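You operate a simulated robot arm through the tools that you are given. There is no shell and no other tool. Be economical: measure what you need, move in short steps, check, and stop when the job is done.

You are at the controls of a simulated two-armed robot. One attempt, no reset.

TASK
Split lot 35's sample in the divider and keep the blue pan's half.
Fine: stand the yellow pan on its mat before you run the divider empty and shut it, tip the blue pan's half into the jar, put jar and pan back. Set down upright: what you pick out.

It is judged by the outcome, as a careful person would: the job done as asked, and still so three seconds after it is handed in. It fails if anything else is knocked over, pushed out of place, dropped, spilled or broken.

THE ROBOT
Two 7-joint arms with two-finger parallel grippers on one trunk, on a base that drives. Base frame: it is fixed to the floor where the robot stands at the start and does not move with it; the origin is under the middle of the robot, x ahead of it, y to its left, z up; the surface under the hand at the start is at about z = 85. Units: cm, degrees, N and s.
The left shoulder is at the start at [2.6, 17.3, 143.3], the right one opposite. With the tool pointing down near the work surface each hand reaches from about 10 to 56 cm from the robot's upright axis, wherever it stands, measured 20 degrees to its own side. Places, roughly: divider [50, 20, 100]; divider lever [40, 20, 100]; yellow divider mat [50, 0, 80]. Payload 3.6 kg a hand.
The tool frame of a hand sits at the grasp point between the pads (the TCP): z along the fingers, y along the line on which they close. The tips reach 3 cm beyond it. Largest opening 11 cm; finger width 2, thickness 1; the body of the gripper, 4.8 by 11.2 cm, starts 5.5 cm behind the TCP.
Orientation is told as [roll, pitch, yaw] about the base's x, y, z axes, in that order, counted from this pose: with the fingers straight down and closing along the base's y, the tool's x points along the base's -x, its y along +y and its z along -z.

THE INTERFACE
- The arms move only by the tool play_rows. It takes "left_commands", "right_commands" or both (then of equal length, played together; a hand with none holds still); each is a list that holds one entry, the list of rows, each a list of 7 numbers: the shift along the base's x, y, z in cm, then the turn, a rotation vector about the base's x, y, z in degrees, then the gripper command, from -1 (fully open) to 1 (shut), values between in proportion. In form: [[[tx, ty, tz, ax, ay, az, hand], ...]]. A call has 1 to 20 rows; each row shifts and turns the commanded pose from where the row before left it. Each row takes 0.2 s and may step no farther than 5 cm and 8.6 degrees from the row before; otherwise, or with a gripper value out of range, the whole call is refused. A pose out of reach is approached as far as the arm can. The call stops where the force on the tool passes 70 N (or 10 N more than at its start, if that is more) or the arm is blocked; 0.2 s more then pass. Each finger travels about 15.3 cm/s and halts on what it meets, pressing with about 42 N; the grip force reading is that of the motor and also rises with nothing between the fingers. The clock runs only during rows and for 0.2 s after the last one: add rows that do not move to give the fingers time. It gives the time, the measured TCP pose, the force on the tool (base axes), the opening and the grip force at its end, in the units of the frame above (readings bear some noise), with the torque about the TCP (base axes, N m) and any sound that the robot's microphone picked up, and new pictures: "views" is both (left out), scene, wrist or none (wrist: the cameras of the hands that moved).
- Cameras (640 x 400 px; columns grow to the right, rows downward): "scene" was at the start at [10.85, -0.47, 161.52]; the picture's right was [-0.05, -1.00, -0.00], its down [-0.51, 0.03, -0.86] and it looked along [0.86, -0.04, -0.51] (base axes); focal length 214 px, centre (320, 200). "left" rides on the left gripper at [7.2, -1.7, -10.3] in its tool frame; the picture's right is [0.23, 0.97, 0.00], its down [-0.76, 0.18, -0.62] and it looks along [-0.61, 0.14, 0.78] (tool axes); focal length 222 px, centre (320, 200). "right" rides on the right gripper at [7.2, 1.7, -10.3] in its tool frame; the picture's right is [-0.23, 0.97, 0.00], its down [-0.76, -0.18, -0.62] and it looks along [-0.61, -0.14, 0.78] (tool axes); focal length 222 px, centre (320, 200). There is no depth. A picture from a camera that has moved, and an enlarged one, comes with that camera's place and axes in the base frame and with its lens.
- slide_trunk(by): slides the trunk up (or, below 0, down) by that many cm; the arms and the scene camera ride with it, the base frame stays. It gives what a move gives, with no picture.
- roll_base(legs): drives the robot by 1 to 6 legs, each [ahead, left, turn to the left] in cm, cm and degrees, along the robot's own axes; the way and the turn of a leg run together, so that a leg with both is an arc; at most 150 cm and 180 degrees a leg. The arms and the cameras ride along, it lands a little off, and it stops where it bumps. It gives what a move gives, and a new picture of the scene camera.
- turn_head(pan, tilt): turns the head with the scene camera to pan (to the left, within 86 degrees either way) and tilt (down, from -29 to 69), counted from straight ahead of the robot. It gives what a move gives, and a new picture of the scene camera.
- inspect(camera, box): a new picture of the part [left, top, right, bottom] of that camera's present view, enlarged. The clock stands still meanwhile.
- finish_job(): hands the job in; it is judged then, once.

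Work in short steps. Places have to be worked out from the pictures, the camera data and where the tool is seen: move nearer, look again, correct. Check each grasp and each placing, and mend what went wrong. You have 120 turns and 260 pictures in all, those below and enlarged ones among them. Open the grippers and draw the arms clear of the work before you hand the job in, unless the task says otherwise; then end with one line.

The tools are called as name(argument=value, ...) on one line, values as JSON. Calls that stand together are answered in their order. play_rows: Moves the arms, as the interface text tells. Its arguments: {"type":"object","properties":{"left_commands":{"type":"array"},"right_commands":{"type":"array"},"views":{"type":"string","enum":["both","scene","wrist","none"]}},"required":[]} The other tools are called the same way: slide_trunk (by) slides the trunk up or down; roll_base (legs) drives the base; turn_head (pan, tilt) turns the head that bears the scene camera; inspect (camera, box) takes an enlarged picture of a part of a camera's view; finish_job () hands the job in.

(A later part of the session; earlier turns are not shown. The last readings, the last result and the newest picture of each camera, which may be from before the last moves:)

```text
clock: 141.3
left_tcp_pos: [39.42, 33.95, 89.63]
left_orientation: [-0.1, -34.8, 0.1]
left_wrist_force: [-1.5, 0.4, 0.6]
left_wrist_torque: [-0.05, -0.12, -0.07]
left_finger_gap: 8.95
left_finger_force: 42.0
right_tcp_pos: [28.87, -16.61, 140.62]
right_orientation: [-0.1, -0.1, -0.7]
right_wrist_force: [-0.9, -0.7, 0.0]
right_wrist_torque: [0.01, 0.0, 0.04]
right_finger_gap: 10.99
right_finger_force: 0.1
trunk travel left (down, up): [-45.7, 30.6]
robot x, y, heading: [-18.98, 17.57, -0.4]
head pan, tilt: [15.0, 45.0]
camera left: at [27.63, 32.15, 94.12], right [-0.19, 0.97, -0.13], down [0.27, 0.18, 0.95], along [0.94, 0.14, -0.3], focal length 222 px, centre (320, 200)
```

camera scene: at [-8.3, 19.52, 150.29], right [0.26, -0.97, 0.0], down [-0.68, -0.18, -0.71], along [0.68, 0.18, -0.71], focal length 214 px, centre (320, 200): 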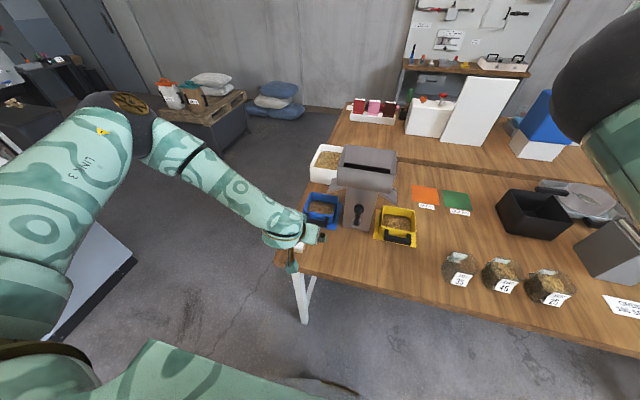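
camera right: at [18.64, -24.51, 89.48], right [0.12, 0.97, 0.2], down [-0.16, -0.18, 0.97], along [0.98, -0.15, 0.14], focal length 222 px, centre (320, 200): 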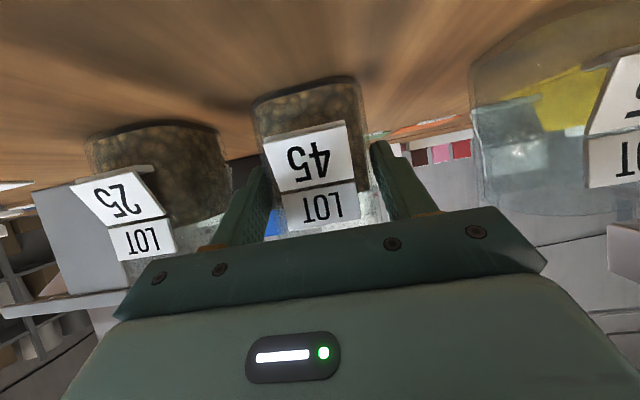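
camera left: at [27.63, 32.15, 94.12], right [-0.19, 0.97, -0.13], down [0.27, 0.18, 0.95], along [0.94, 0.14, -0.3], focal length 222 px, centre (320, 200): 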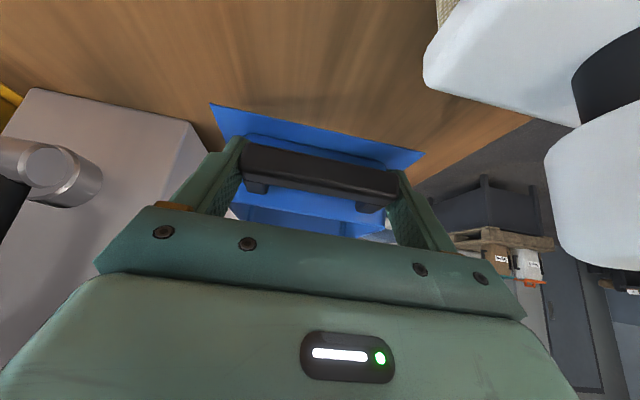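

Handle held (8.95 cm). The chute's edge is at z≈98, so I lift 4.5 cm and check that the pan stays level.

play_rows(left_commands=[[[0, 0, 0.5, 0, 0, 0, 0], [0, 0, 0.5, 0, 0, 0, 0], [0, 0, 1, 0, 0, 0, 0], [0, 0, 1.2, 0, 0, 0, 0], [0, 0, 1.3, 0, 0, 0, 0], [0, 0, 0, 0, 0, 0, 0]]], views="both")

inspect(camera="scene", box=[240, 140, 420, 280])

```text
clock: 142.7
left_tcp_pos: [39.46, 34.05, 94.17]
left_orientation: [-0.1, -34.7, 0.1]
left_wrist_force: [0.3, 0.2, -2.7]
left_wrist_torque: [0.01, 0.16, -0.03]
left_finger_gap: 8.98
left_finger_force: 41.8
right_tcp_pos: [28.96, -16.49, 140.5]
right_orientation: [-0.1, -0.1, -0.8]
right_wrist_force: [-0.4, -0.6, 0.0]
right_wrist_torque: [-0.01, -0.03, 0.02]
right_finger_gap: 10.99
right_finger_force: 0.0
trunk travel left (down, up): [-45.7, 30.6]
robot x, y, heading: [-19.14, 17.9, -0.1]
head pan, tilt: [15.0, 45.0]
camera scene: at [-8.05, 19.5, 150.27], right [0.26, -0.97, 0.0], down [-0.68, -0.18, -0.71], along [0.68, 0.18, -0.71], focal length 214 px, centre (320, 200)
camera left: at [27.65, 32.21, 98.61], right [-0.19, 0.97, -0.13], down [0.27, 0.18, 0.95], along [0.94, 0.14, -0.3], focal length 222 px, centre (320, 200)
```

scene: 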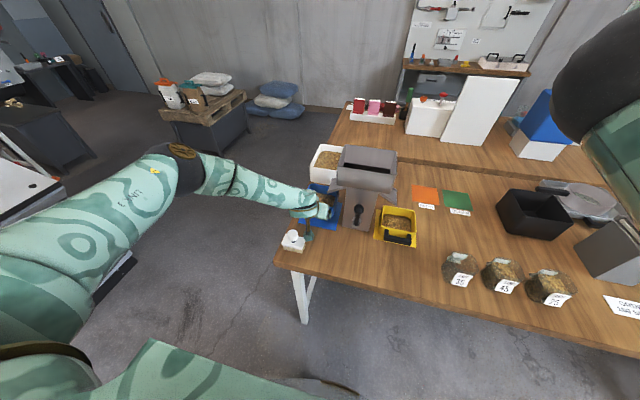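
left: 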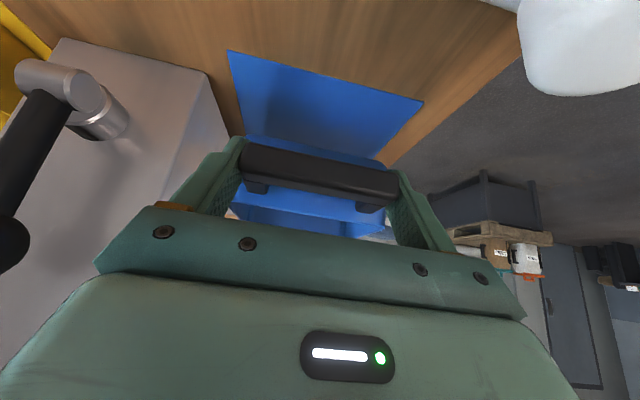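

```text
2.86 times, centred on (330, 210) of scene
camera zoom: at [-8.05, 19.5, 150.27], right [0.26, -0.97, 0.0], down [-0.68, -0.18, -0.71], along [0.68, 0.18, -0.71], focal length 613 px, centre (291, 171)
```

zoom: 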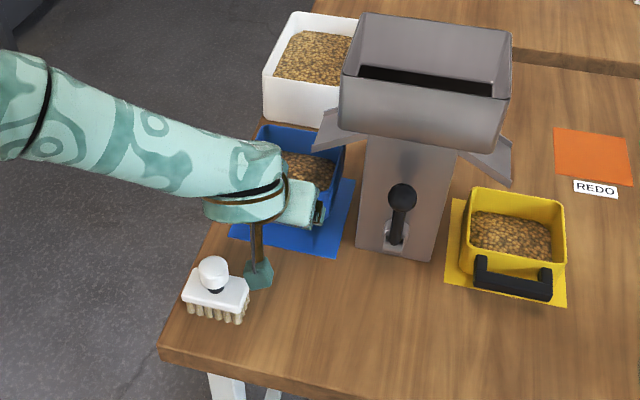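

Pan is level and heavy as expected. I raise 1 cm more, slide left out from under the chute, then up.

play_rows(left_commands=[[[0, 0, 1, 0, 0, 0, 0], [0, 1.5, 0, 0, 0, 0, 0], [0, 2, 0, 0, 0, 0, 0], [0, 2, 0, 0, 0, 0, 0], [0, 2, 0.3, 0, 0, 0, 0], [0, 0.3, 2, 0, 0, 0, 0], [0, 0, 3, 0, 0, 0, 0], [0, 0, 3, 0, 0, 0, 0], [0, 0, 3, 0, 0, 0, 0], [0, 0, 3, 0, 0, 0, 0]]], views="both")

```text
clock: 144.9
left_tcp_pos: [39.35, 41.81, 109.39]
left_orientation: [-0.1, -34.6, 0.1]
left_wrist_force: [-0.4, 0.7, -1.7]
left_wrist_torque: [0.0, 0.16, 0.02]
left_finger_gap: 8.96
left_finger_force: 42.2
right_tcp_pos: [28.86, -16.55, 140.44]
right_orientation: [-0.1, -0.1, -0.7]
right_wrist_force: [0.0, -0.4, 0.0]
right_wrist_torque: [0.03, 0.05, -0.01]
right_finger_gap: 11.0
right_finger_force: 0.0
trunk travel left (down, up): [-45.7, 30.6]
robot x, y, heading: [-18.82, 17.55, -0.0]
head pan, tilt: [15.0, 45.0]
camera scene: at [-8.12, 19.51, 150.27], right [0.26, -0.97, 0.0], down [-0.68, -0.18, -0.71], along [0.68, 0.18, -0.71], focal length 214 px, centre (320, 200)
camera left: at [27.47, 40.06, 113.88], right [-0.19, 0.97, -0.13], down [0.27, 0.18, 0.95], along [0.94, 0.14, -0.3], focal length 222 px, centre (320, 200)
```

scene: 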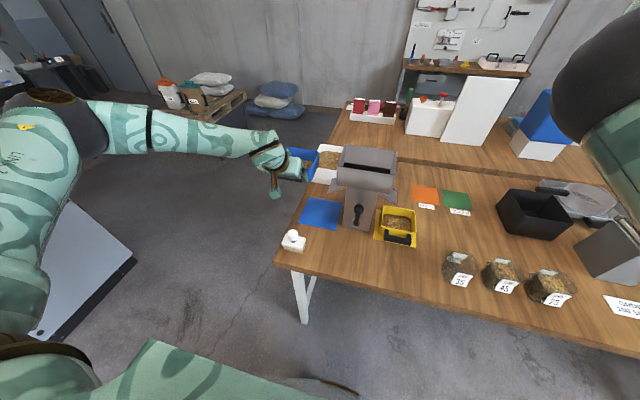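
left: 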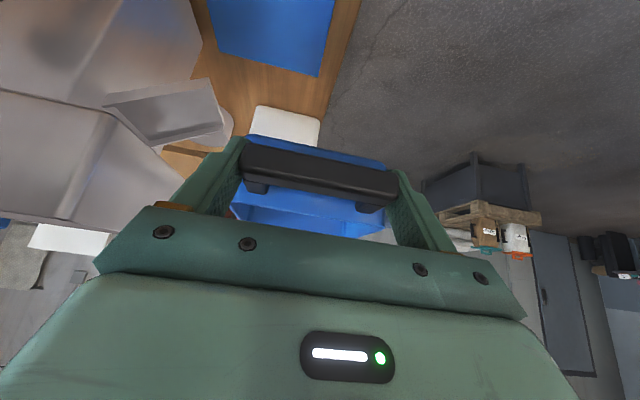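

The pan is clear and level. I drive back, right, and ahead to bring it toward jar 35.

roll_base(legs=[[-22, 0, 0], [0, -45.5, 0], [11, 0, 0]])

turn_head(pan=5, tilt=45)

```text
clock: 149.8
left_tcp_pos: [27.98, -4.59, 109.39]
left_orientation: [0.0, -34.7, 0.2]
left_wrist_force: [1.1, 0.3, -2.5]
left_wrist_torque: [0.01, 0.17, -0.02]
left_finger_gap: 8.96
left_finger_force: 41.7
right_tcp_pos: [17.54, -63.0, 140.52]
right_orientation: [-0.1, -0.1, -0.7]
right_wrist_force: [0.2, 0.4, 1.1]
right_wrist_torque: [0.02, -0.05, 0.0]
right_finger_gap: 11.0
right_finger_force: 0.1
trunk travel left (down, up): [-45.7, 30.6]
robot x, y, heading: [-30.85, -29.24, -0.2]
head pan, tilt: [15.0, 45.0]
camera scene: at [-19.54, -26.93, 150.27], right [0.26, -0.97, 0.0], down [-0.68, -0.18, -0.71], along [0.68, 0.18, -0.71], focal length 214 px, centre (320, 200)
```

scene: 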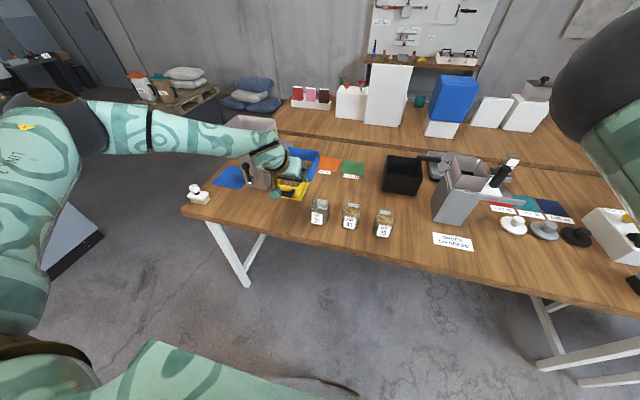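

```text
clock: 150.5
left_tcp_pos: [27.83, -4.65, 109.29]
left_orientation: [-0.1, -34.8, 0.1]
left_wrist_force: [-0.3, -0.1, -2.3]
left_wrist_torque: [0.01, 0.18, 0.02]
left_finger_gap: 8.99
left_finger_force: 41.7
right_tcp_pos: [17.57, -62.91, 140.58]
right_orientation: [0.0, -0.1, -0.7]
right_wrist_force: [-0.6, -0.2, 0.8]
right_wrist_torque: [0.01, 0.01, 0.04]
right_finger_gap: 11.01
right_finger_force: 0.1
trunk travel left (down, up): [-45.7, 30.6]
robot x, y, heading: [-30.69, -29.28, -0.2]
head pan, tilt: [5.0, 45.0]
camera scene: at [-19.31, -28.33, 150.26], right [0.09, -1.0, 0.0], down [-0.71, -0.06, -0.71], along [0.7, 0.06, -0.71], focal length 214 px, centre (320, 200)
```

scene: 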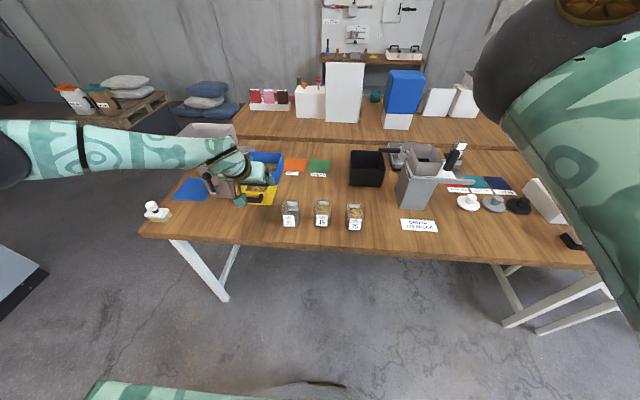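

inspect(camera="scene", box=[200, 130, 400, 250])

```text
3.20 times, centred on (300, 190) of scene
camera zoom: at [-19.31, -28.33, 150.26], right [0.09, -1.0, 0.0], down [-0.71, -0.06, -0.71], along [0.7, 0.06, -0.71], focal length 686 px, centre (384, 232)
```

zoom: 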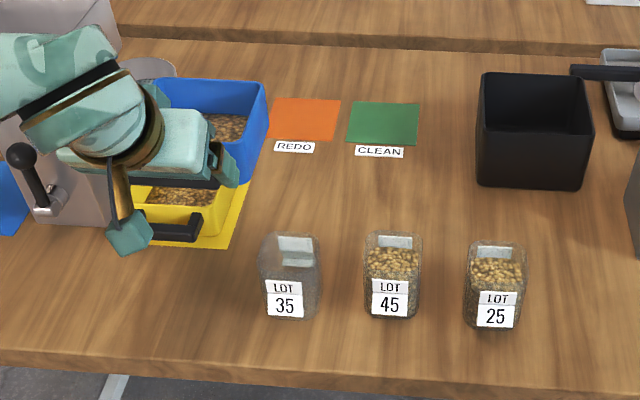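

Clear view: jar mouth about [32.0,-13.2,94]. I place the pan's far-left corner over it, still level.

play_rows(left_commands=[[[-1.2, -1.9, -0.3, 0, 0, 0, 0], [-1.4, -2.1, -0.5, 0, 0, 0, 0], [-1.4, -2.1, -0.5, 0, 0, 0, 0], [-1.4, -2.1, -0.5, 0, 0, 0, 0], [-1.4, -2.1, -0.5, 0, 0, 0, 0], [-1.3, -2.1, -0.5, 0, 0, 0, 0], [-1.05, -2.05, -0.3, 0, 0, 0, 0], [0, 0, 0, 0, 0, 0, 0]]], views="scene")

inspect(camera="scene", box=[200, 130, 400, 250])

```text
clock: 152.3
left_tcp_pos: [18.75, -19.06, 106.12]
left_orientation: [-0.1, -34.8, 0.2]
left_wrist_force: [0.1, 0.2, -2.5]
left_wrist_torque: [-0.01, 0.15, 0.0]
left_finger_gap: 8.98
left_finger_force: 42.4
right_tcp_pos: [17.42, -62.81, 140.65]
right_orientation: [-0.3, -0.1, -0.7]
right_wrist_force: [0.4, 0.6, 0.1]
right_wrist_torque: [-0.03, 0.03, -0.02]
right_finger_gap: 11.0
right_finger_force: 0.0
trunk travel left (down, up): [-45.7, 30.6]
robot x, y, heading: [-30.4, -28.94, -0.1]
head pan, tilt: [5.0, 45.0]
camera scene: at [-19.35, -28.29, 150.27], right [0.08, -1.0, 0.0], down [-0.7, -0.06, -0.71], along [0.7, 0.06, -0.71], focal length 214 px, centre (320, 200)
```

scene: 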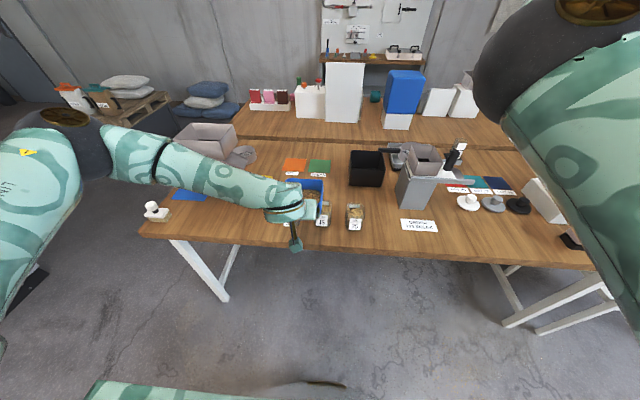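

```text
3.20 times, centred on (300, 190) of scene
camera zoom: at [-19.35, -28.29, 150.27], right [0.08, -1.0, 0.0], down [-0.7, -0.06, -0.71], along [0.7, 0.06, -0.71], focal length 686 px, centre (384, 232)
```

zoom: 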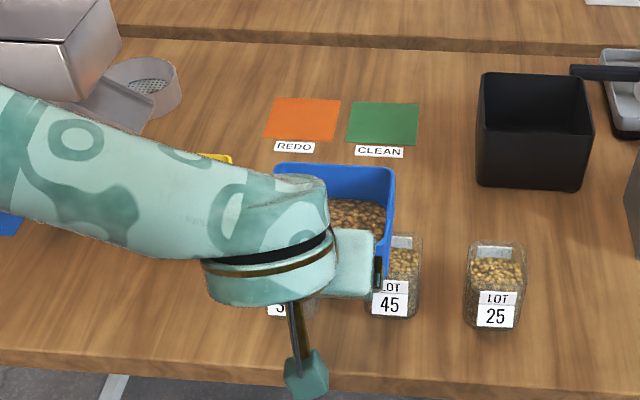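

The pan's far-left corner is right over the jar. I begin tilting about the diagonal axis: 30° first.

play_rows(left_commands=[[[0.1, 0.2, -0.4, -6.5, 3.75, 0, 0], [0.1, 0.2, -0.4, -6.5, 3.75, 0, 0], [0.15, 0.25, -0.4, -6.5, 3.75, 0, 0], [0.15, 0.25, -0.4, -6.5, 3.75, 0, 0], [0, 0, 0, 0, 0, 0, 0]]], views="both")

inspect(camera="scene", box=[200, 130, 400, 250])

```text
clock: 153.5
left_tcp_pos: [19.18, -18.24, 104.63]
left_orientation: [-27.0, -16.7, 12.2]
left_wrist_force: [0.2, 0.1, -1.8]
left_wrist_torque: [0.07, 0.15, -0.02]
left_finger_gap: 8.97
left_finger_force: 42.0
right_tcp_pos: [17.38, -62.96, 140.53]
right_orientation: [-0.1, -0.1, -0.7]
right_wrist_force: [0.0, 0.2, -1.0]
right_wrist_torque: [0.0, -0.01, 0.0]
right_finger_gap: 10.98
right_finger_force: 0.0
trunk travel left (down, up): [-45.7, 30.6]
robot x, y, heading: [-30.27, -29.29, -0.1]
head pan, tilt: [5.0, 45.0]
camera scene: at [-19.35, -28.41, 150.27], right [0.08, -1.0, 0.0], down [-0.7, -0.06, -0.71], along [0.7, 0.06, -0.71], focal length 214 px, centre (320, 200)
camera left: at [8.96, -17.26, 112.24], right [-0.27, 0.83, -0.49], down [0.49, 0.56, 0.67], along [0.83, -0.06, -0.56], focal length 222 px, centre (320, 200)
```

scene: 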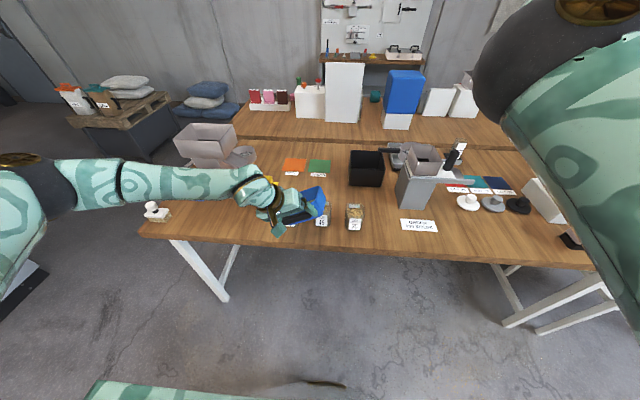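
left: 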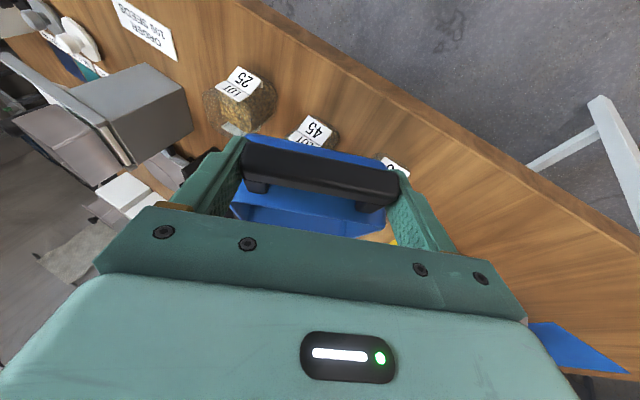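

```text
3.20 times, centred on (300, 190) of scene
camera zoom: at [-19.35, -28.41, 150.27], right [0.08, -1.0, 0.0], down [-0.7, -0.06, -0.71], along [0.7, 0.06, -0.71], focal length 686 px, centre (384, 232)
```

zoom: 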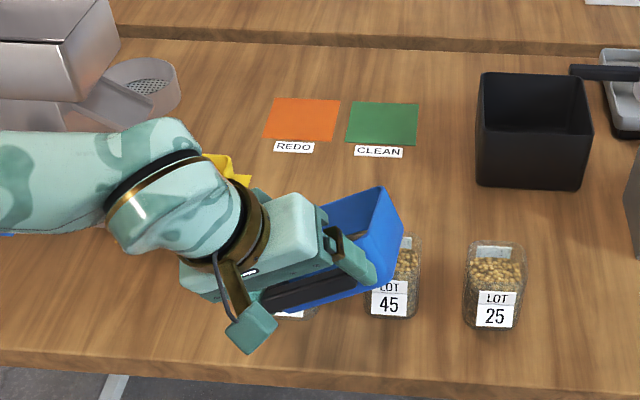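

Tracking fine, but the corner is hidden from the head. I bring the right hand's camera round to look from the right side.

play_rows(right_commands=[[[0, 1.2, -2, 0, 0, 7.8, -1], [0, 1.2, -2, 0, 0, 7.8, -1], [0, 1.2, -2, 0, 0, 7.8, -1], [0, 1.2, -2, 0, 0, 7.8, -1], [0, 1.2, -2, 0, 0, 7.8, -1], [0, 1.2, -2, 0, 0, 7.8, -1], [0, 1.2, -2, 0, 0, 7.8, -1], [0, 1.2, -2, 0, 0, 7.8, -1], [0, 1.2, -2, 0, 0, 7.8, -1], [0, 0, 0, 0, 0, 0, -1]]], views="wrist")

```text
clock: 155.7
left_tcp_pos: [19.0, -18.22, 104.61]
left_orientation: [-26.9, -16.7, 12.2]
left_wrist_force: [-0.4, 0.6, -2.5]
left_wrist_torque: [0.04, 0.15, 0.01]
left_finger_gap: 8.99
left_finger_force: 41.7
right_tcp_pos: [23.27, -58.27, 123.58]
right_orientation: [-0.1, -0.2, 69.6]
right_wrist_force: [-0.1, -1.1, -0.7]
right_wrist_torque: [0.0, 0.02, 0.0]
right_finger_gap: 10.99
right_finger_force: 0.1
right hand out of reach, approached as far as the arm can: row 1, 2, 3, 4, 5, 6, 7, 8, 9
trunk travel left (down, up): [-45.7, 30.6]
robot x, y, heading: [-30.4, -28.87, -0.1]
head pan, tilt: [5.0, 45.0]
camera right: at [19.02, -64.48, 133.73], right [-0.83, 0.55, 0.0], down [0.43, 0.65, 0.63], along [0.35, 0.52, -0.78], focal length 222 px, centre (320, 200)
```

right: 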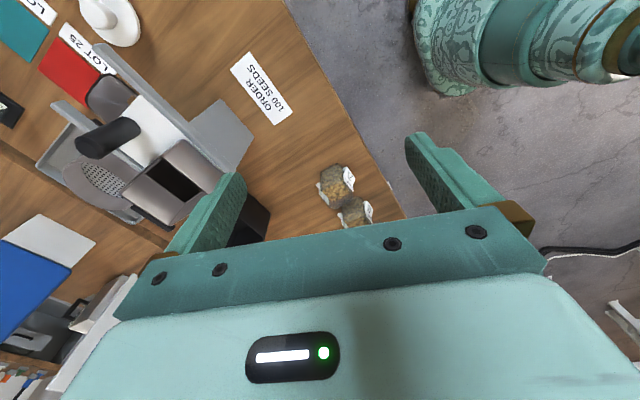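

I pitch the right hand up to bring the jar into its view.

play_rows(right_commands=[[[0, 0.5, -1, 5.8, -3.9, 0, -1], [0, 0.5, -1, 5.8, -3.9, 0, -1], [0, 0.5, -1, 5.8, -3.9, 0, -1], [0, 0.5, -1, 5.8, -3.9, 0, -1], [0, 0.5, -1, 5.8, -3.9, 0, -1], [0, 0, 0, 0, 0, 0, -1]]], views="wrist")

```text
clock: 157.1
left_tcp_pos: [19.27, -18.14, 104.58]
left_orientation: [-26.9, -16.7, 12.2]
left_wrist_force: [0.7, 0.3, -2.8]
left_wrist_torque: [0.01, 0.15, -0.01]
left_finger_gap: 8.98
left_finger_force: 42.0
right_tcp_pos: [24.55, -56.33, 118.01]
right_orientation: [-9.3, -34.0, 72.3]
right_wrist_force: [0.2, -0.2, 0.2]
right_wrist_torque: [0.01, 0.01, 0.0]
right_finger_gap: 11.01
right_finger_force: 0.2
right hand out of reach, approached as far as the arm can: row 1, 2, 4
trunk travel left (down, up): [-45.7, 30.6]
robot x, y, heading: [-30.56, -29.02, -0.1]
head pan, tilt: [5.0, 45.0]
camera right: at [17.66, -66.32, 122.17], right [-0.83, 0.56, 0.0], down [0.15, 0.24, 0.96], along [0.53, 0.8, -0.28], focal length 222 px, centre (320, 200)
```

right: 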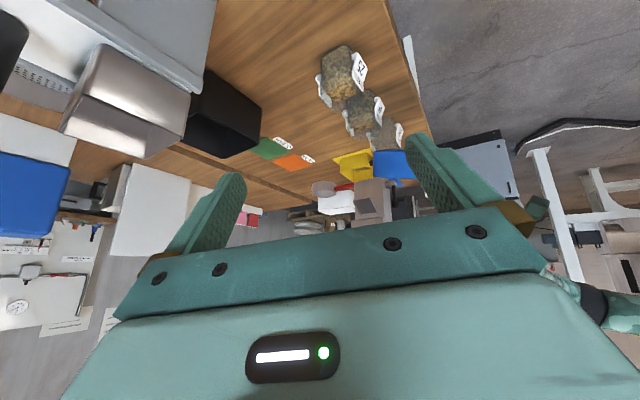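

inspect(camera="right", box=[320, 70, 460, 190])

```text
3.33 times, centred on (390, 130) of right
camera zoom: at [17.66, -66.32, 122.17], right [-0.83, 0.56, 0.0], down [0.15, 0.24, 0.96], along [0.53, 0.8, -0.28], focal length 740 px, centre (87, 433)
```

zoom: 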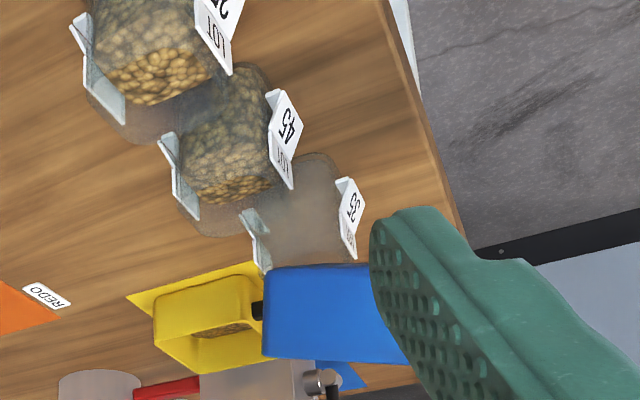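

The pan's low corner is over jar 35. I continue to 60° while keeping the corner over the mouth.

play_rows(left_commands=[[[0.4, 0.65, 0, -6.5, 3.75, 0, 0], [0.4, 0.7, 0, -6.5, 3.75, 0, 0], [0.55, 0.9, 0.5, -6.5, 3.75, 0, 0], [0.55, 0.95, 0.6, -6.5, 3.75, 0, 0], [0, 0, 0, 0, 0, 0, 0]]], views="scene")

inspect(camera="right", box=[320, 70, 460, 190])

inspect(camera="scene", box=[200, 130, 400, 250])

```text
clock: 158.3
left_tcp_pos: [21.11, -14.87, 105.75]
left_orientation: [-48.7, 4.4, 14.7]
left_wrist_force: [-0.9, 0.8, -1.3]
left_wrist_torque: [0.1, 0.07, 0.03]
left_finger_gap: 8.94
left_finger_force: 42.0
right_tcp_pos: [24.47, -56.4, 118.09]
right_orientation: [-9.3, -34.0, 72.3]
right_wrist_force: [-0.2, -0.8, 0.0]
right_wrist_torque: [-0.01, 0.0, 0.01]
right_finger_gap: 11.0
right_finger_force: 0.0
trunk travel left (down, up): [-45.7, 30.6]
robot x, y, heading: [-30.77, -29.43, -0.1]
head pan, tilt: [5.0, 45.0]
camera scene: at [-19.32, -28.37, 150.25], right [0.08, -1.0, 0.0], down [-0.71, -0.06, -0.71], along [0.7, 0.06, -0.71], focal length 214 px, centre (320, 200)
```

scene: 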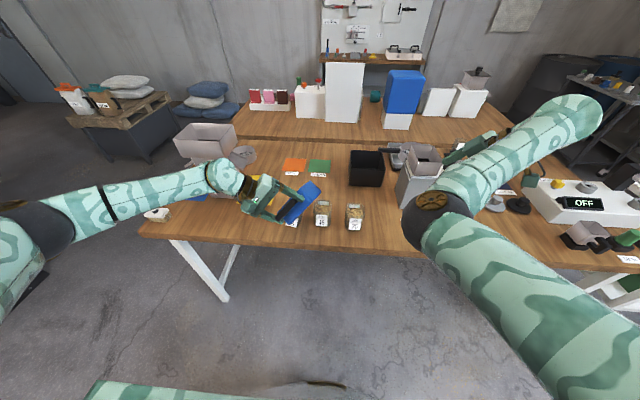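

```text
3.33 times, centred on (390, 130) of right
camera zoom: at [17.69, -66.35, 122.15], right [-0.83, 0.56, 0.0], down [0.15, 0.24, 0.96], along [0.53, 0.8, -0.28], focal length 740 px, centre (87, 433)
```

zoom: 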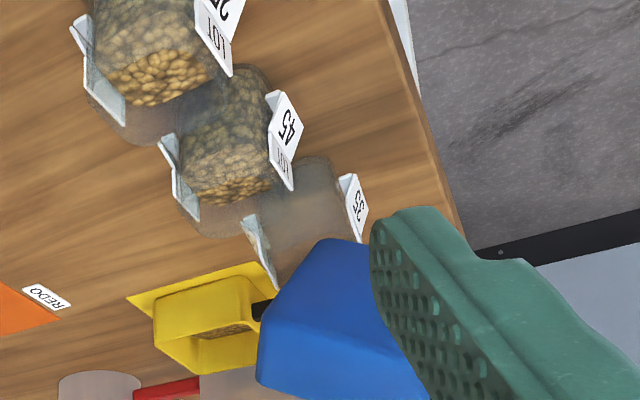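

```text
3.20 times, centred on (300, 190) of scene
camera zoom: at [-19.32, -28.37, 150.25], right [0.08, -1.0, 0.0], down [-0.71, -0.06, -0.71], along [0.7, 0.06, -0.71], focal length 686 px, centre (384, 232)
```

zoom: 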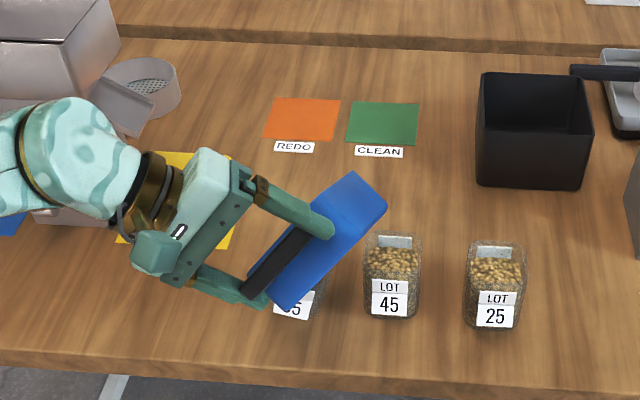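

The pan looks lower at its far side than planned; I check with the left wrist camera whether it pivoted in the grip.

inspect(camera="left", box=[160, 60, 480, 260])

inspect(camera="scene", box=[250, 170, 340, 240])

```text
2.00 times, centred on (320, 160) of left
camera zoom: at [13.0, -10.16, 114.42], right [-0.44, 0.55, -0.71], down [0.61, 0.76, 0.22], along [0.66, -0.34, -0.67], focal length 444 px, centre (320, 280)
```

zoom: 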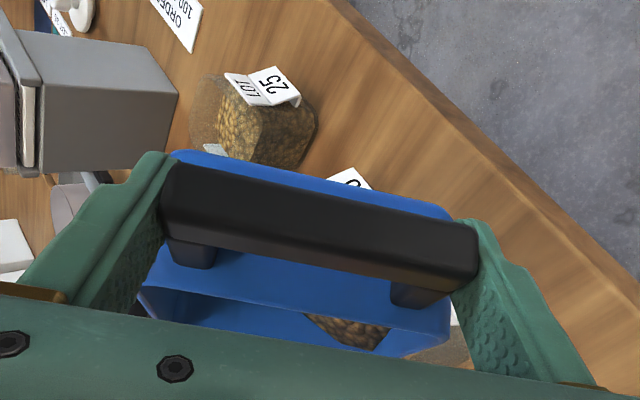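

```text
5.71 times, centred on (295, 205) of scene
camera zoom: at [-19.32, -28.37, 150.25], right [0.08, -1.0, 0.0], down [-0.71, -0.06, -0.71], along [0.7, 0.06, -0.71], focal length 1226 px, centre (463, 171)
```

zoom: 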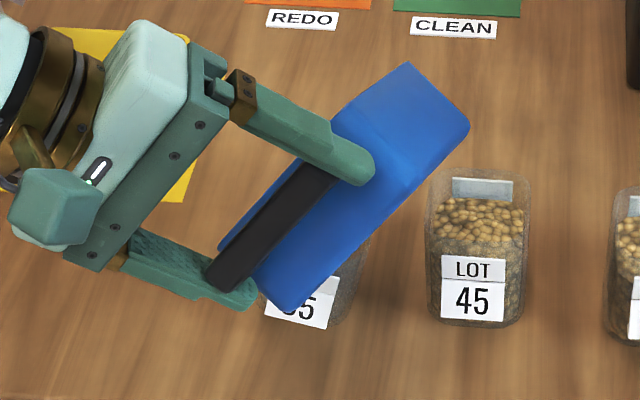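

Checking by calculation, the visible low edge is the pan's underside; the lip is at [31.7,-13.7,96.6] as planned and the pan hasn't slipped. I tilt to 75°.

play_rows(left_commands=[[[0.3, 0.5, 0.3, -3.25, 1.87, 0, 0], [0.3, 0.5, 0.3, -3.25, 1.87, 0, 0], [0.35, 0.6, 0.3, -3.25, 1.87, 0, 0], [0.35, 0.6, 0.35, -3.25, 1.87, 0, 0], [0, 0, 0, 0, 0, 0, 0]]], views="wrist")

inspect(camera="right", box=[320, 70, 460, 190])

```text
clock: 159.5
left_tcp_pos: [22.46, -12.77, 106.88]
left_orientation: [-59.7, 14.5, 12.8]
left_wrist_force: [-0.7, 0.8, -2.0]
left_wrist_torque: [0.09, 0.09, 0.01]
left_finger_gap: 8.97
left_finger_force: 42.1
right_tcp_pos: [24.58, -56.42, 118.1]
right_orientation: [-9.3, -34.1, 72.3]
right_wrist_force: [0.1, 0.8, -0.6]
right_wrist_torque: [-0.01, -0.01, 0.01]
right_finger_gap: 11.0
right_finger_force: 0.1
trunk travel left (down, up): [-45.7, 30.6]
robot x, y, heading: [-30.82, -29.25, -0.2]
head pan, tilt: [5.0, 45.0]
camera left: at [15.41, -6.1, 115.34], right [-0.53, 0.38, -0.76], down [0.62, 0.79, -0.04], along [0.58, -0.49, -0.65], focal length 222 px, centre (320, 200)
```

left: 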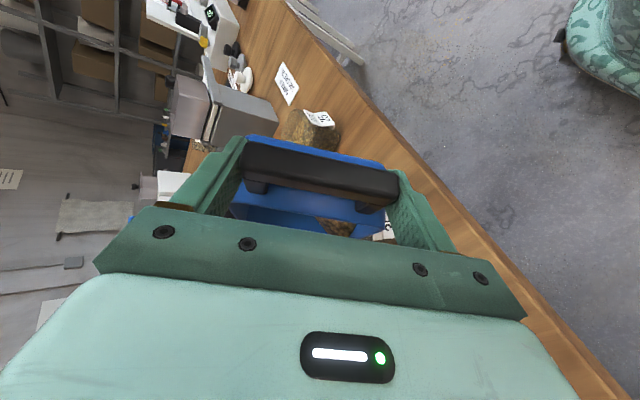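

```text
3.33 times, centred on (390, 130) of right
camera zoom: at [17.66, -66.33, 122.19], right [-0.83, 0.56, 0.0], down [0.15, 0.24, 0.96], along [0.53, 0.8, -0.28], focal length 740 px, centre (87, 433)
```

zoom: 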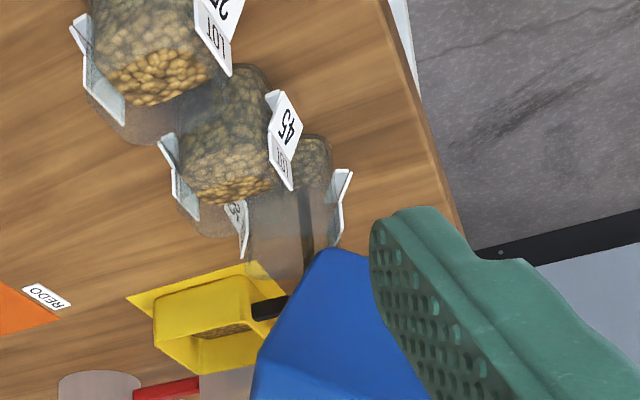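

The stream runs into the jar, but the pan seems to be just touching and nudging it. I raise the pan 2 cm straight up and let it flow.

play_rows(left_commands=[[[0, 0, 0.7, 0, 0, 0, 0], [0, 0, 0.7, 0, 0, 0, 0], [0, 0, 0.6, 0, 0, 0, 0], [0, 0, 0, 0, 0, 0, 0]]], views="none")

inspect(camera="right", box=[340, 80, 440, 170])

inspect(camera="scene", box=[250, 170, 340, 240])

```text
clock: 160.5
left_tcp_pos: [22.34, -12.76, 109.0]
left_orientation: [-59.8, 14.5, 12.8]
left_wrist_force: [-0.7, -0.2, -2.1]
left_wrist_torque: [0.09, 0.09, 0.0]
left_finger_gap: 8.94
left_finger_force: 41.7
right_tcp_pos: [24.52, -56.41, 118.05]
right_orientation: [-9.3, -33.9, 72.2]
right_wrist_force: [-1.4, -0.2, 0.7]
right_wrist_torque: [0.0, 0.04, -0.02]
right_finger_gap: 11.02
right_finger_force: 0.1
trunk travel left (down, up): [-45.7, 30.6]
robot x, y, heading: [-30.57, -29.2, -0.2]
head pan, tilt: [5.0, 45.0]
```

```text
4.44 times, centred on (390, 125) of right
camera zoom: at [17.67, -66.33, 122.18], right [-0.83, 0.56, 0.0], down [0.15, 0.24, 0.96], along [0.53, 0.8, -0.28], focal length 987 px, centre (9, 533)
```

zoom: 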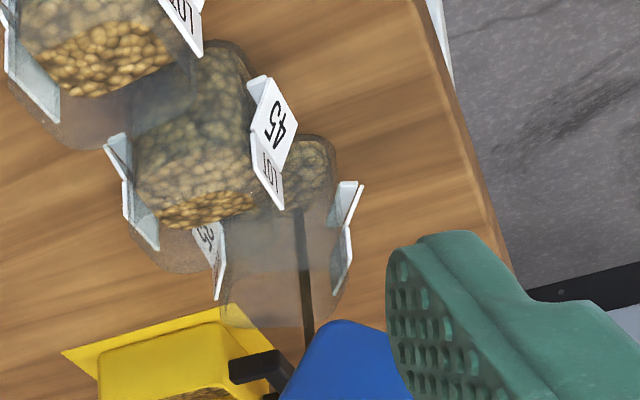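

```text
5.71 times, centred on (295, 205) of scene
camera zoom: at [-19.35, -28.34, 150.27], right [0.08, -1.0, 0.0], down [-0.71, -0.06, -0.71], along [0.7, 0.06, -0.71], focal length 1226 px, centre (463, 171)
```

zoom: 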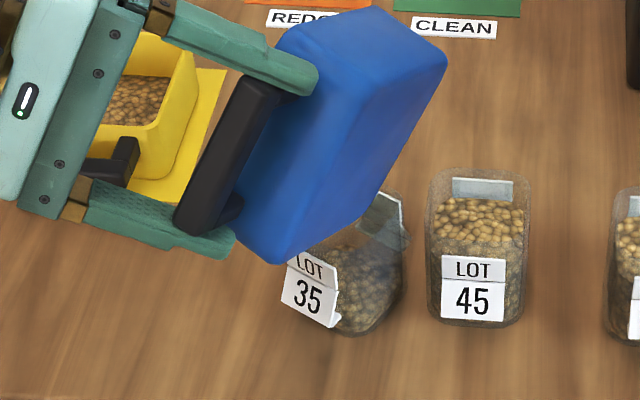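

Jar 35 got turned and pushed about 3 cm right (still upright, stream still inside). I shift the pan's lip toward the jar's new centre at once.

play_rows(left_commands=[[[0.3, -1.1, 0, 0, 0, 0, 0], [0.2, -1.0, 0, 0, 0, 0, 0]]], views="none")

inspect(camera="right", box=[340, 80, 440, 170])

inspect(camera="scene", box=[250, 170, 340, 240])

```text
clock: 161.1
left_tcp_pos: [22.81, -14.81, 108.95]
left_orientation: [-59.7, 14.6, 12.8]
left_wrist_force: [0.2, -0.4, -3.0]
left_wrist_torque: [0.07, 0.08, 0.01]
left_finger_gap: 8.95
left_finger_force: 42.6
right_tcp_pos: [24.51, -56.38, 118.12]
right_orientation: [-9.3, -34.0, 72.3]
right_wrist_force: [0.4, 0.2, -0.3]
right_wrist_torque: [-0.02, -0.02, 0.01]
right_finger_gap: 10.98
right_finger_force: 0.1
trunk travel left (down, up): [-45.7, 30.6]
robot x, y, heading: [-30.71, -28.79, -0.2]
head pan, tilt: [5.0, 45.0]
```

```text
4.44 times, centred on (390, 125) of right
camera zoom: at [17.67, -66.35, 122.18], right [-0.83, 0.56, 0.0], down [0.15, 0.24, 0.96], along [0.53, 0.8, -0.28], focal length 987 px, centre (9, 533)
```

zoom: 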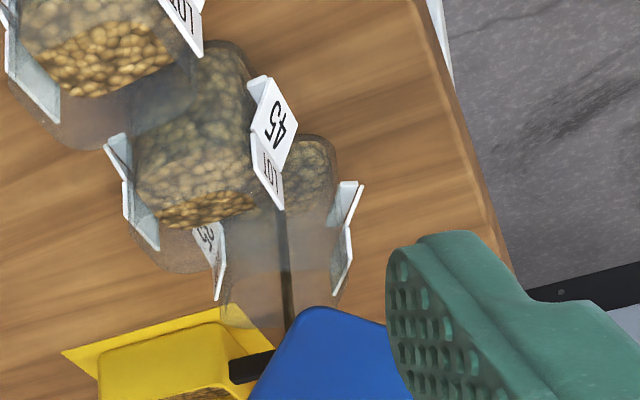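

```text
5.71 times, centred on (295, 205) of scene
camera zoom: at [-19.34, -28.36, 150.27], right [0.08, -1.0, 0.0], down [-0.71, -0.06, -0.71], along [0.7, 0.06, -0.71], focal length 1226 px, centre (463, 171)
```

zoom: 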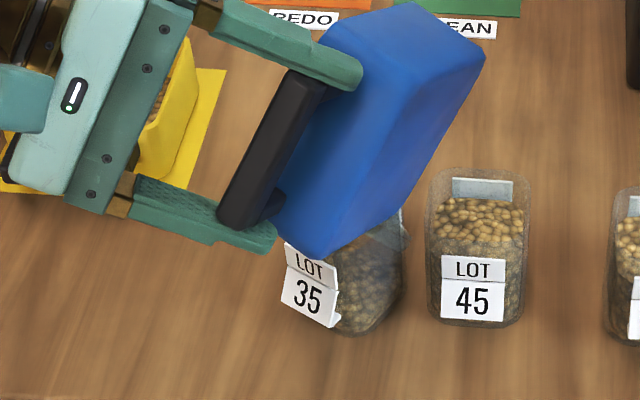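

The stream is now centred in the jar. I tilt on to 90° holding the lip there.

play_rows(left_commands=[[[0, 0, 0, 0, 0, 0, 0], [0, 0, 0, 0, 0, 0, 0], [0.33, 0.58, 0.2, -3.25, 1.87, 0, 0], [0.34, 0.6, 0.2, -3.25, 1.87, 0, 0], [0.36, 0.62, 0.15, -3.25, 1.87, 0, 0], [0.37, 0.62, 0.1, -3.25, 1.87, 0, 0], [0, 0, 0, 0, 0, 0, 0], [0, 0, 0, 0, 0, 0, 0]]], views="none")

inspect(camera="right", box=[340, 80, 440, 170])

inspect(camera="scene", box=[250, 170, 340, 240])

```text
clock: 162.9
left_tcp_pos: [23.29, -12.97, 108.89]
left_orientation: [-63.4, 17.7, 13.1]
left_wrist_force: [-0.3, 0.3, -1.9]
left_wrist_torque: [0.12, 0.09, -0.05]
left_finger_gap: 8.98
left_finger_force: 42.3
left hand out of reach, approached as far as the arm can: row 4, 5, 6
right_tcp_pos: [24.45, -56.43, 118.16]
right_orientation: [-9.3, -34.0, 72.3]
right_wrist_force: [0.1, 0.0, -0.3]
right_wrist_torque: [0.04, -0.01, 0.0]
right_finger_gap: 10.99
right_finger_force: 0.0
trunk travel left (down, up): [-45.7, 30.6]
robot x, y, heading: [-31.02, -28.8, -0.3]
head pan, tilt: [5.0, 45.0]
```

```text
4.44 times, centred on (390, 125) of right
camera zoom: at [17.67, -66.34, 122.19], right [-0.83, 0.56, 0.0], down [0.15, 0.24, 0.96], along [0.53, 0.8, -0.28], focal length 987 px, centre (9, 533)
```

zoom: 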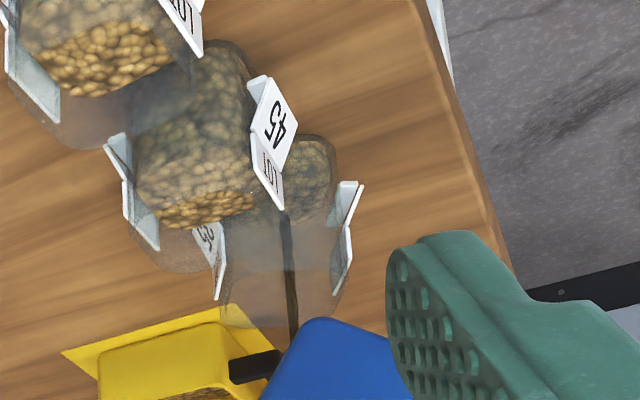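

```text
5.71 times, centred on (295, 205) of scene
camera zoom: at [-19.34, -28.35, 150.27], right [0.08, -1.0, 0.0], down [-0.71, -0.06, -0.71], along [0.7, 0.06, -0.71], focal length 1226 px, centre (463, 171)
```

zoom: 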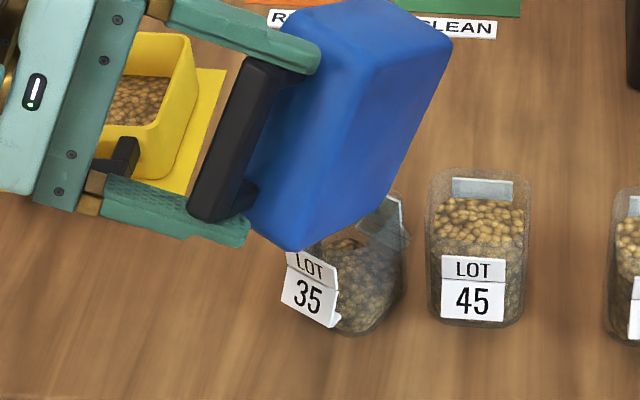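

The arm reached a limit near 79°. The stream is still inside the jar; I let it run 3 seconds and see what is left.

play_rows(left_commands=[[[0, -0.3, 0, 0, 0, 0, 0], [0, 0, 0, 0, 0, 0, 0], [0, 0, 0, 0, 0, 0, 0], [0, 0, 0, 0, 0, 0, 0], [0, 0, 0, 0, 0, 0, 0], [0, 0, 0, 0, 0, 0, 0], [0, 0, 0, 0, 0, 0, 0], [0, 0, 0, 0, 0, 0, 0], [0, 0, 0, 0, 0, 0, 0], [0, 0, 0, 0, 0, 0, 0], [0, 0, 0, 0, 0, 0, 0], [0, 0, 0, 0, 0, 0, 0], [0, 0, 0, 0, 0, 0, 0], [0, 0, 0, 0, 0, 0, 0]]], views="none")

inspect(camera="right", box=[340, 80, 440, 170])

inspect(camera="left", box=[160, 60, 480, 260])

```text
clock: 165.9
left_tcp_pos: [23.49, -13.19, 109.0]
left_orientation: [-63.3, 17.8, 13.0]
left_wrist_force: [-0.2, 0.6, -1.7]
left_wrist_torque: [0.09, 0.1, -0.02]
left_finger_gap: 9.0
left_finger_force: 41.8
right_tcp_pos: [24.47, -56.27, 118.04]
right_orientation: [-9.3, -34.0, 72.2]
right_wrist_force: [0.3, -0.5, 0.9]
right_wrist_torque: [-0.02, 0.0, -0.01]
right_finger_gap: 11.0
right_finger_force: 0.1
trunk travel left (down, up): [-45.7, 30.6]
robot x, y, heading: [-31.03, -28.76, 0.1]
head pan, tilt: [5.0, 45.0]
```

```text
4.44 times, centred on (390, 125) of right
camera zoom: at [17.67, -66.33, 122.19], right [-0.83, 0.56, 0.0], down [0.15, 0.24, 0.96], along [0.53, 0.8, -0.28], focal length 987 px, centre (9, 533)
```

zoom: 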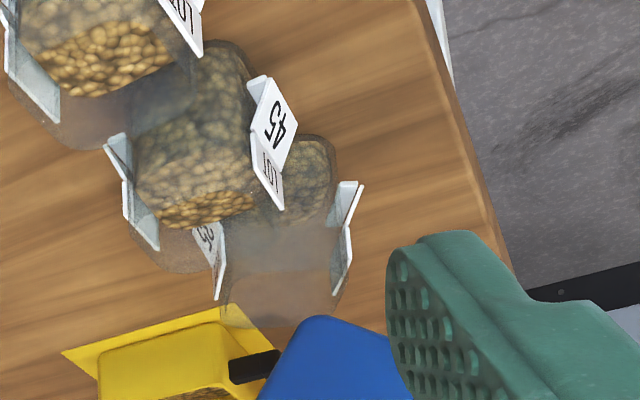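

```text
2.00 times, centred on (320, 160) of left
camera zoom: at [16.58, -6.17, 117.17], right [-0.57, 0.32, -0.76], down [0.6, 0.79, -0.12], along [0.56, -0.52, -0.64], focal length 444 px, centre (320, 280)
```

zoom: 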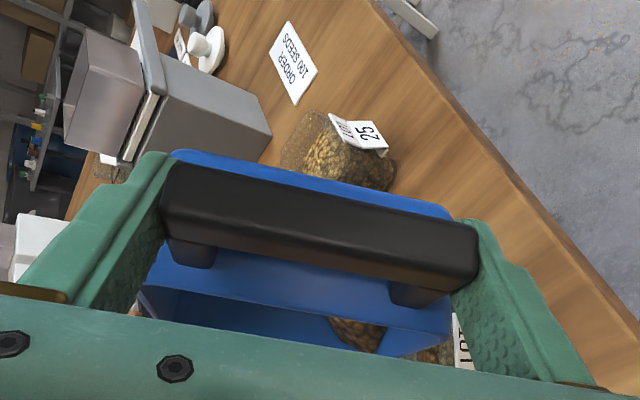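

Flow stopped with some left in the corner. I add tilt by a pure roll about x, which the arm should allow, keeping the lip over the jar.

play_rows(left_commands=[[[0, 0.66, -0.15, -3.75, 0, 0, 0], [0, 0.66, -0.2, -3.75, 0, 0, 0], [0, 0.66, -0.25, -3.75, 0, 0, 0], [0, 0.66, -0.3, -3.75, 0, 0, 0], [0, 0, 0, 0, 0, 0, 0], [0, 0, 0, 0, 0, 0, 0]]], views="none")

inspect(camera="right", box=[340, 80, 440, 170])

inspect(camera="scene", box=[250, 170, 340, 240])

```text
clock: 167.3
left_tcp_pos: [23.38, -13.34, 108.99]
left_orientation: [-63.4, 17.8, 13.2]
left_wrist_force: [0.0, 0.4, -1.6]
left_wrist_torque: [0.09, 0.07, 0.01]
left_finger_gap: 8.96
left_finger_force: 41.4
left hand out of reach, approached as far as the arm can: row 1, 2, 3, 4
right_tcp_pos: [24.41, -56.37, 118.17]
right_orientation: [-9.3, -33.9, 72.4]
right_wrist_force: [0.0, 0.5, 0.1]
right_wrist_torque: [0.01, 0.02, 0.0]
right_finger_gap: 11.0
right_finger_force: 0.1
trunk travel left (down, up): [-45.7, 30.6]
robot x, y, heading: [-30.67, -28.87, -0.1]
head pan, tilt: [5.0, 45.0]
```

```text
4.44 times, centred on (390, 125) of right
camera zoom: at [17.67, -66.33, 122.19], right [-0.83, 0.56, 0.0], down [0.15, 0.24, 0.96], along [0.53, 0.8, -0.28], focal length 987 px, centre (9, 533)
```

zoom: 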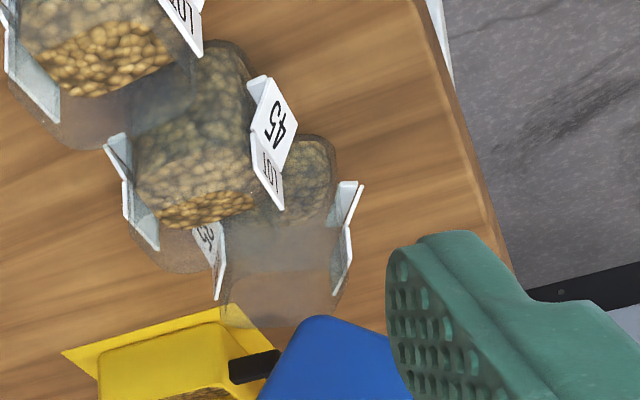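

```text
5.71 times, centred on (295, 205) of scene
camera zoom: at [-19.35, -28.34, 150.27], right [0.08, -1.0, 0.0], down [-0.7, -0.06, -0.71], along [0.7, 0.06, -0.71], focal length 1226 px, centre (463, 171)
```

zoom: 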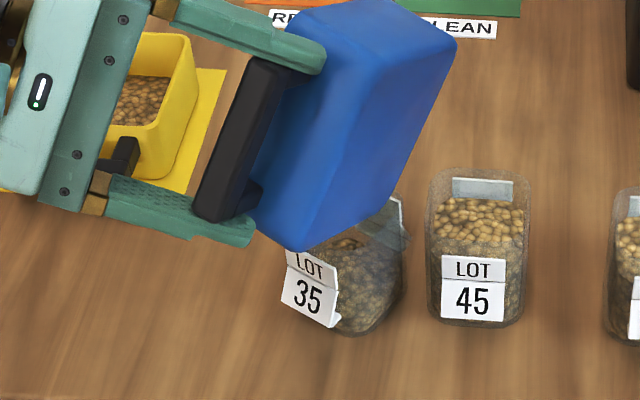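

The wrist is at a joint limit. Turning the robot to the right would free it, so I raise the pan clear (tilt unchanged, no flow), back off, shift left and turn right 40°.

play_rows(left_commands=[[[0, 0, 1.5, 0, 0, 0, 0], [0, 0, 1.5, 0, 0, 0, 0], [0, 0, 1, 0, 0, 0, 0], [0, 0, 0, 0, 0, 0, 0]]], views="none")

roll_base(legs=[[-18, 0, 0], [0, 38.5, 0], [0, 0, -40]])

```text
clock: 168.3
left_tcp_pos: [23.4, -13.22, 112.98]
left_orientation: [-63.3, 17.9, 13.1]
left_wrist_force: [-0.5, -0.8, -1.6]
left_wrist_torque: [0.09, 0.06, 0.02]
left_finger_gap: 8.98
left_finger_force: 41.5
right_tcp_pos: [24.57, -56.41, 118.07]
right_orientation: [-9.3, -34.0, 72.2]
right_wrist_force: [-0.4, 0.9, 0.3]
right_wrist_torque: [0.0, 0.01, -0.02]
right_finger_gap: 11.01
right_finger_force: 0.0
trunk travel left (down, up): [-45.7, 30.6]
robot x, y, heading: [-30.48, -29.0, -0.2]
head pan, tilt: [5.0, 45.0]
```

```text
clock: 173.6
left_tcp_pos: [3.69, -12.61, 113.0]
left_orientation: [-63.3, 17.8, -26.0]
left_wrist_force: [-0.1, -0.4, -2.1]
left_wrist_torque: [0.13, 0.0, -0.02]
left_finger_gap: 8.97
left_finger_force: 42.4
right_tcp_pos: [-22.57, -46.76, 118.23]
right_orientation: [-9.2, -34.0, 33.2]
right_wrist_force: [0.5, 0.2, 0.0]
right_wrist_torque: [0.02, -0.03, 0.0]
right_finger_gap: 11.02
right_finger_force: 0.0
trunk travel left (down, up): [-45.7, 30.6]
robot x, y, heading: [-47.87, 9.09, -39.4]
head pan, tilt: [5.0, 45.0]
camera scene: at [-38.94, 2.63, 150.27], right [-0.56, -0.83, 0.0], down [-0.58, 0.4, -0.71], along [0.58, -0.4, -0.71], focal length 214 px, centre (320, 200)
```

scene: 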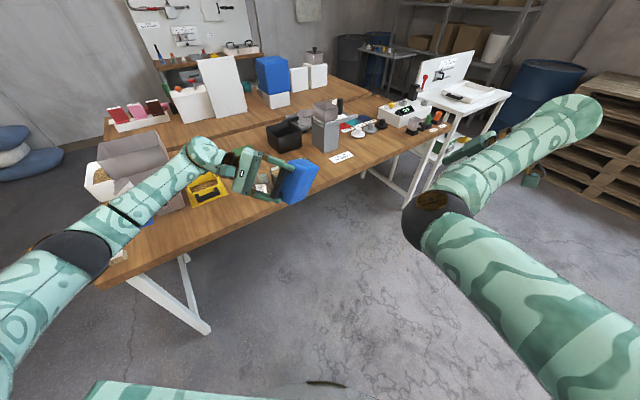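

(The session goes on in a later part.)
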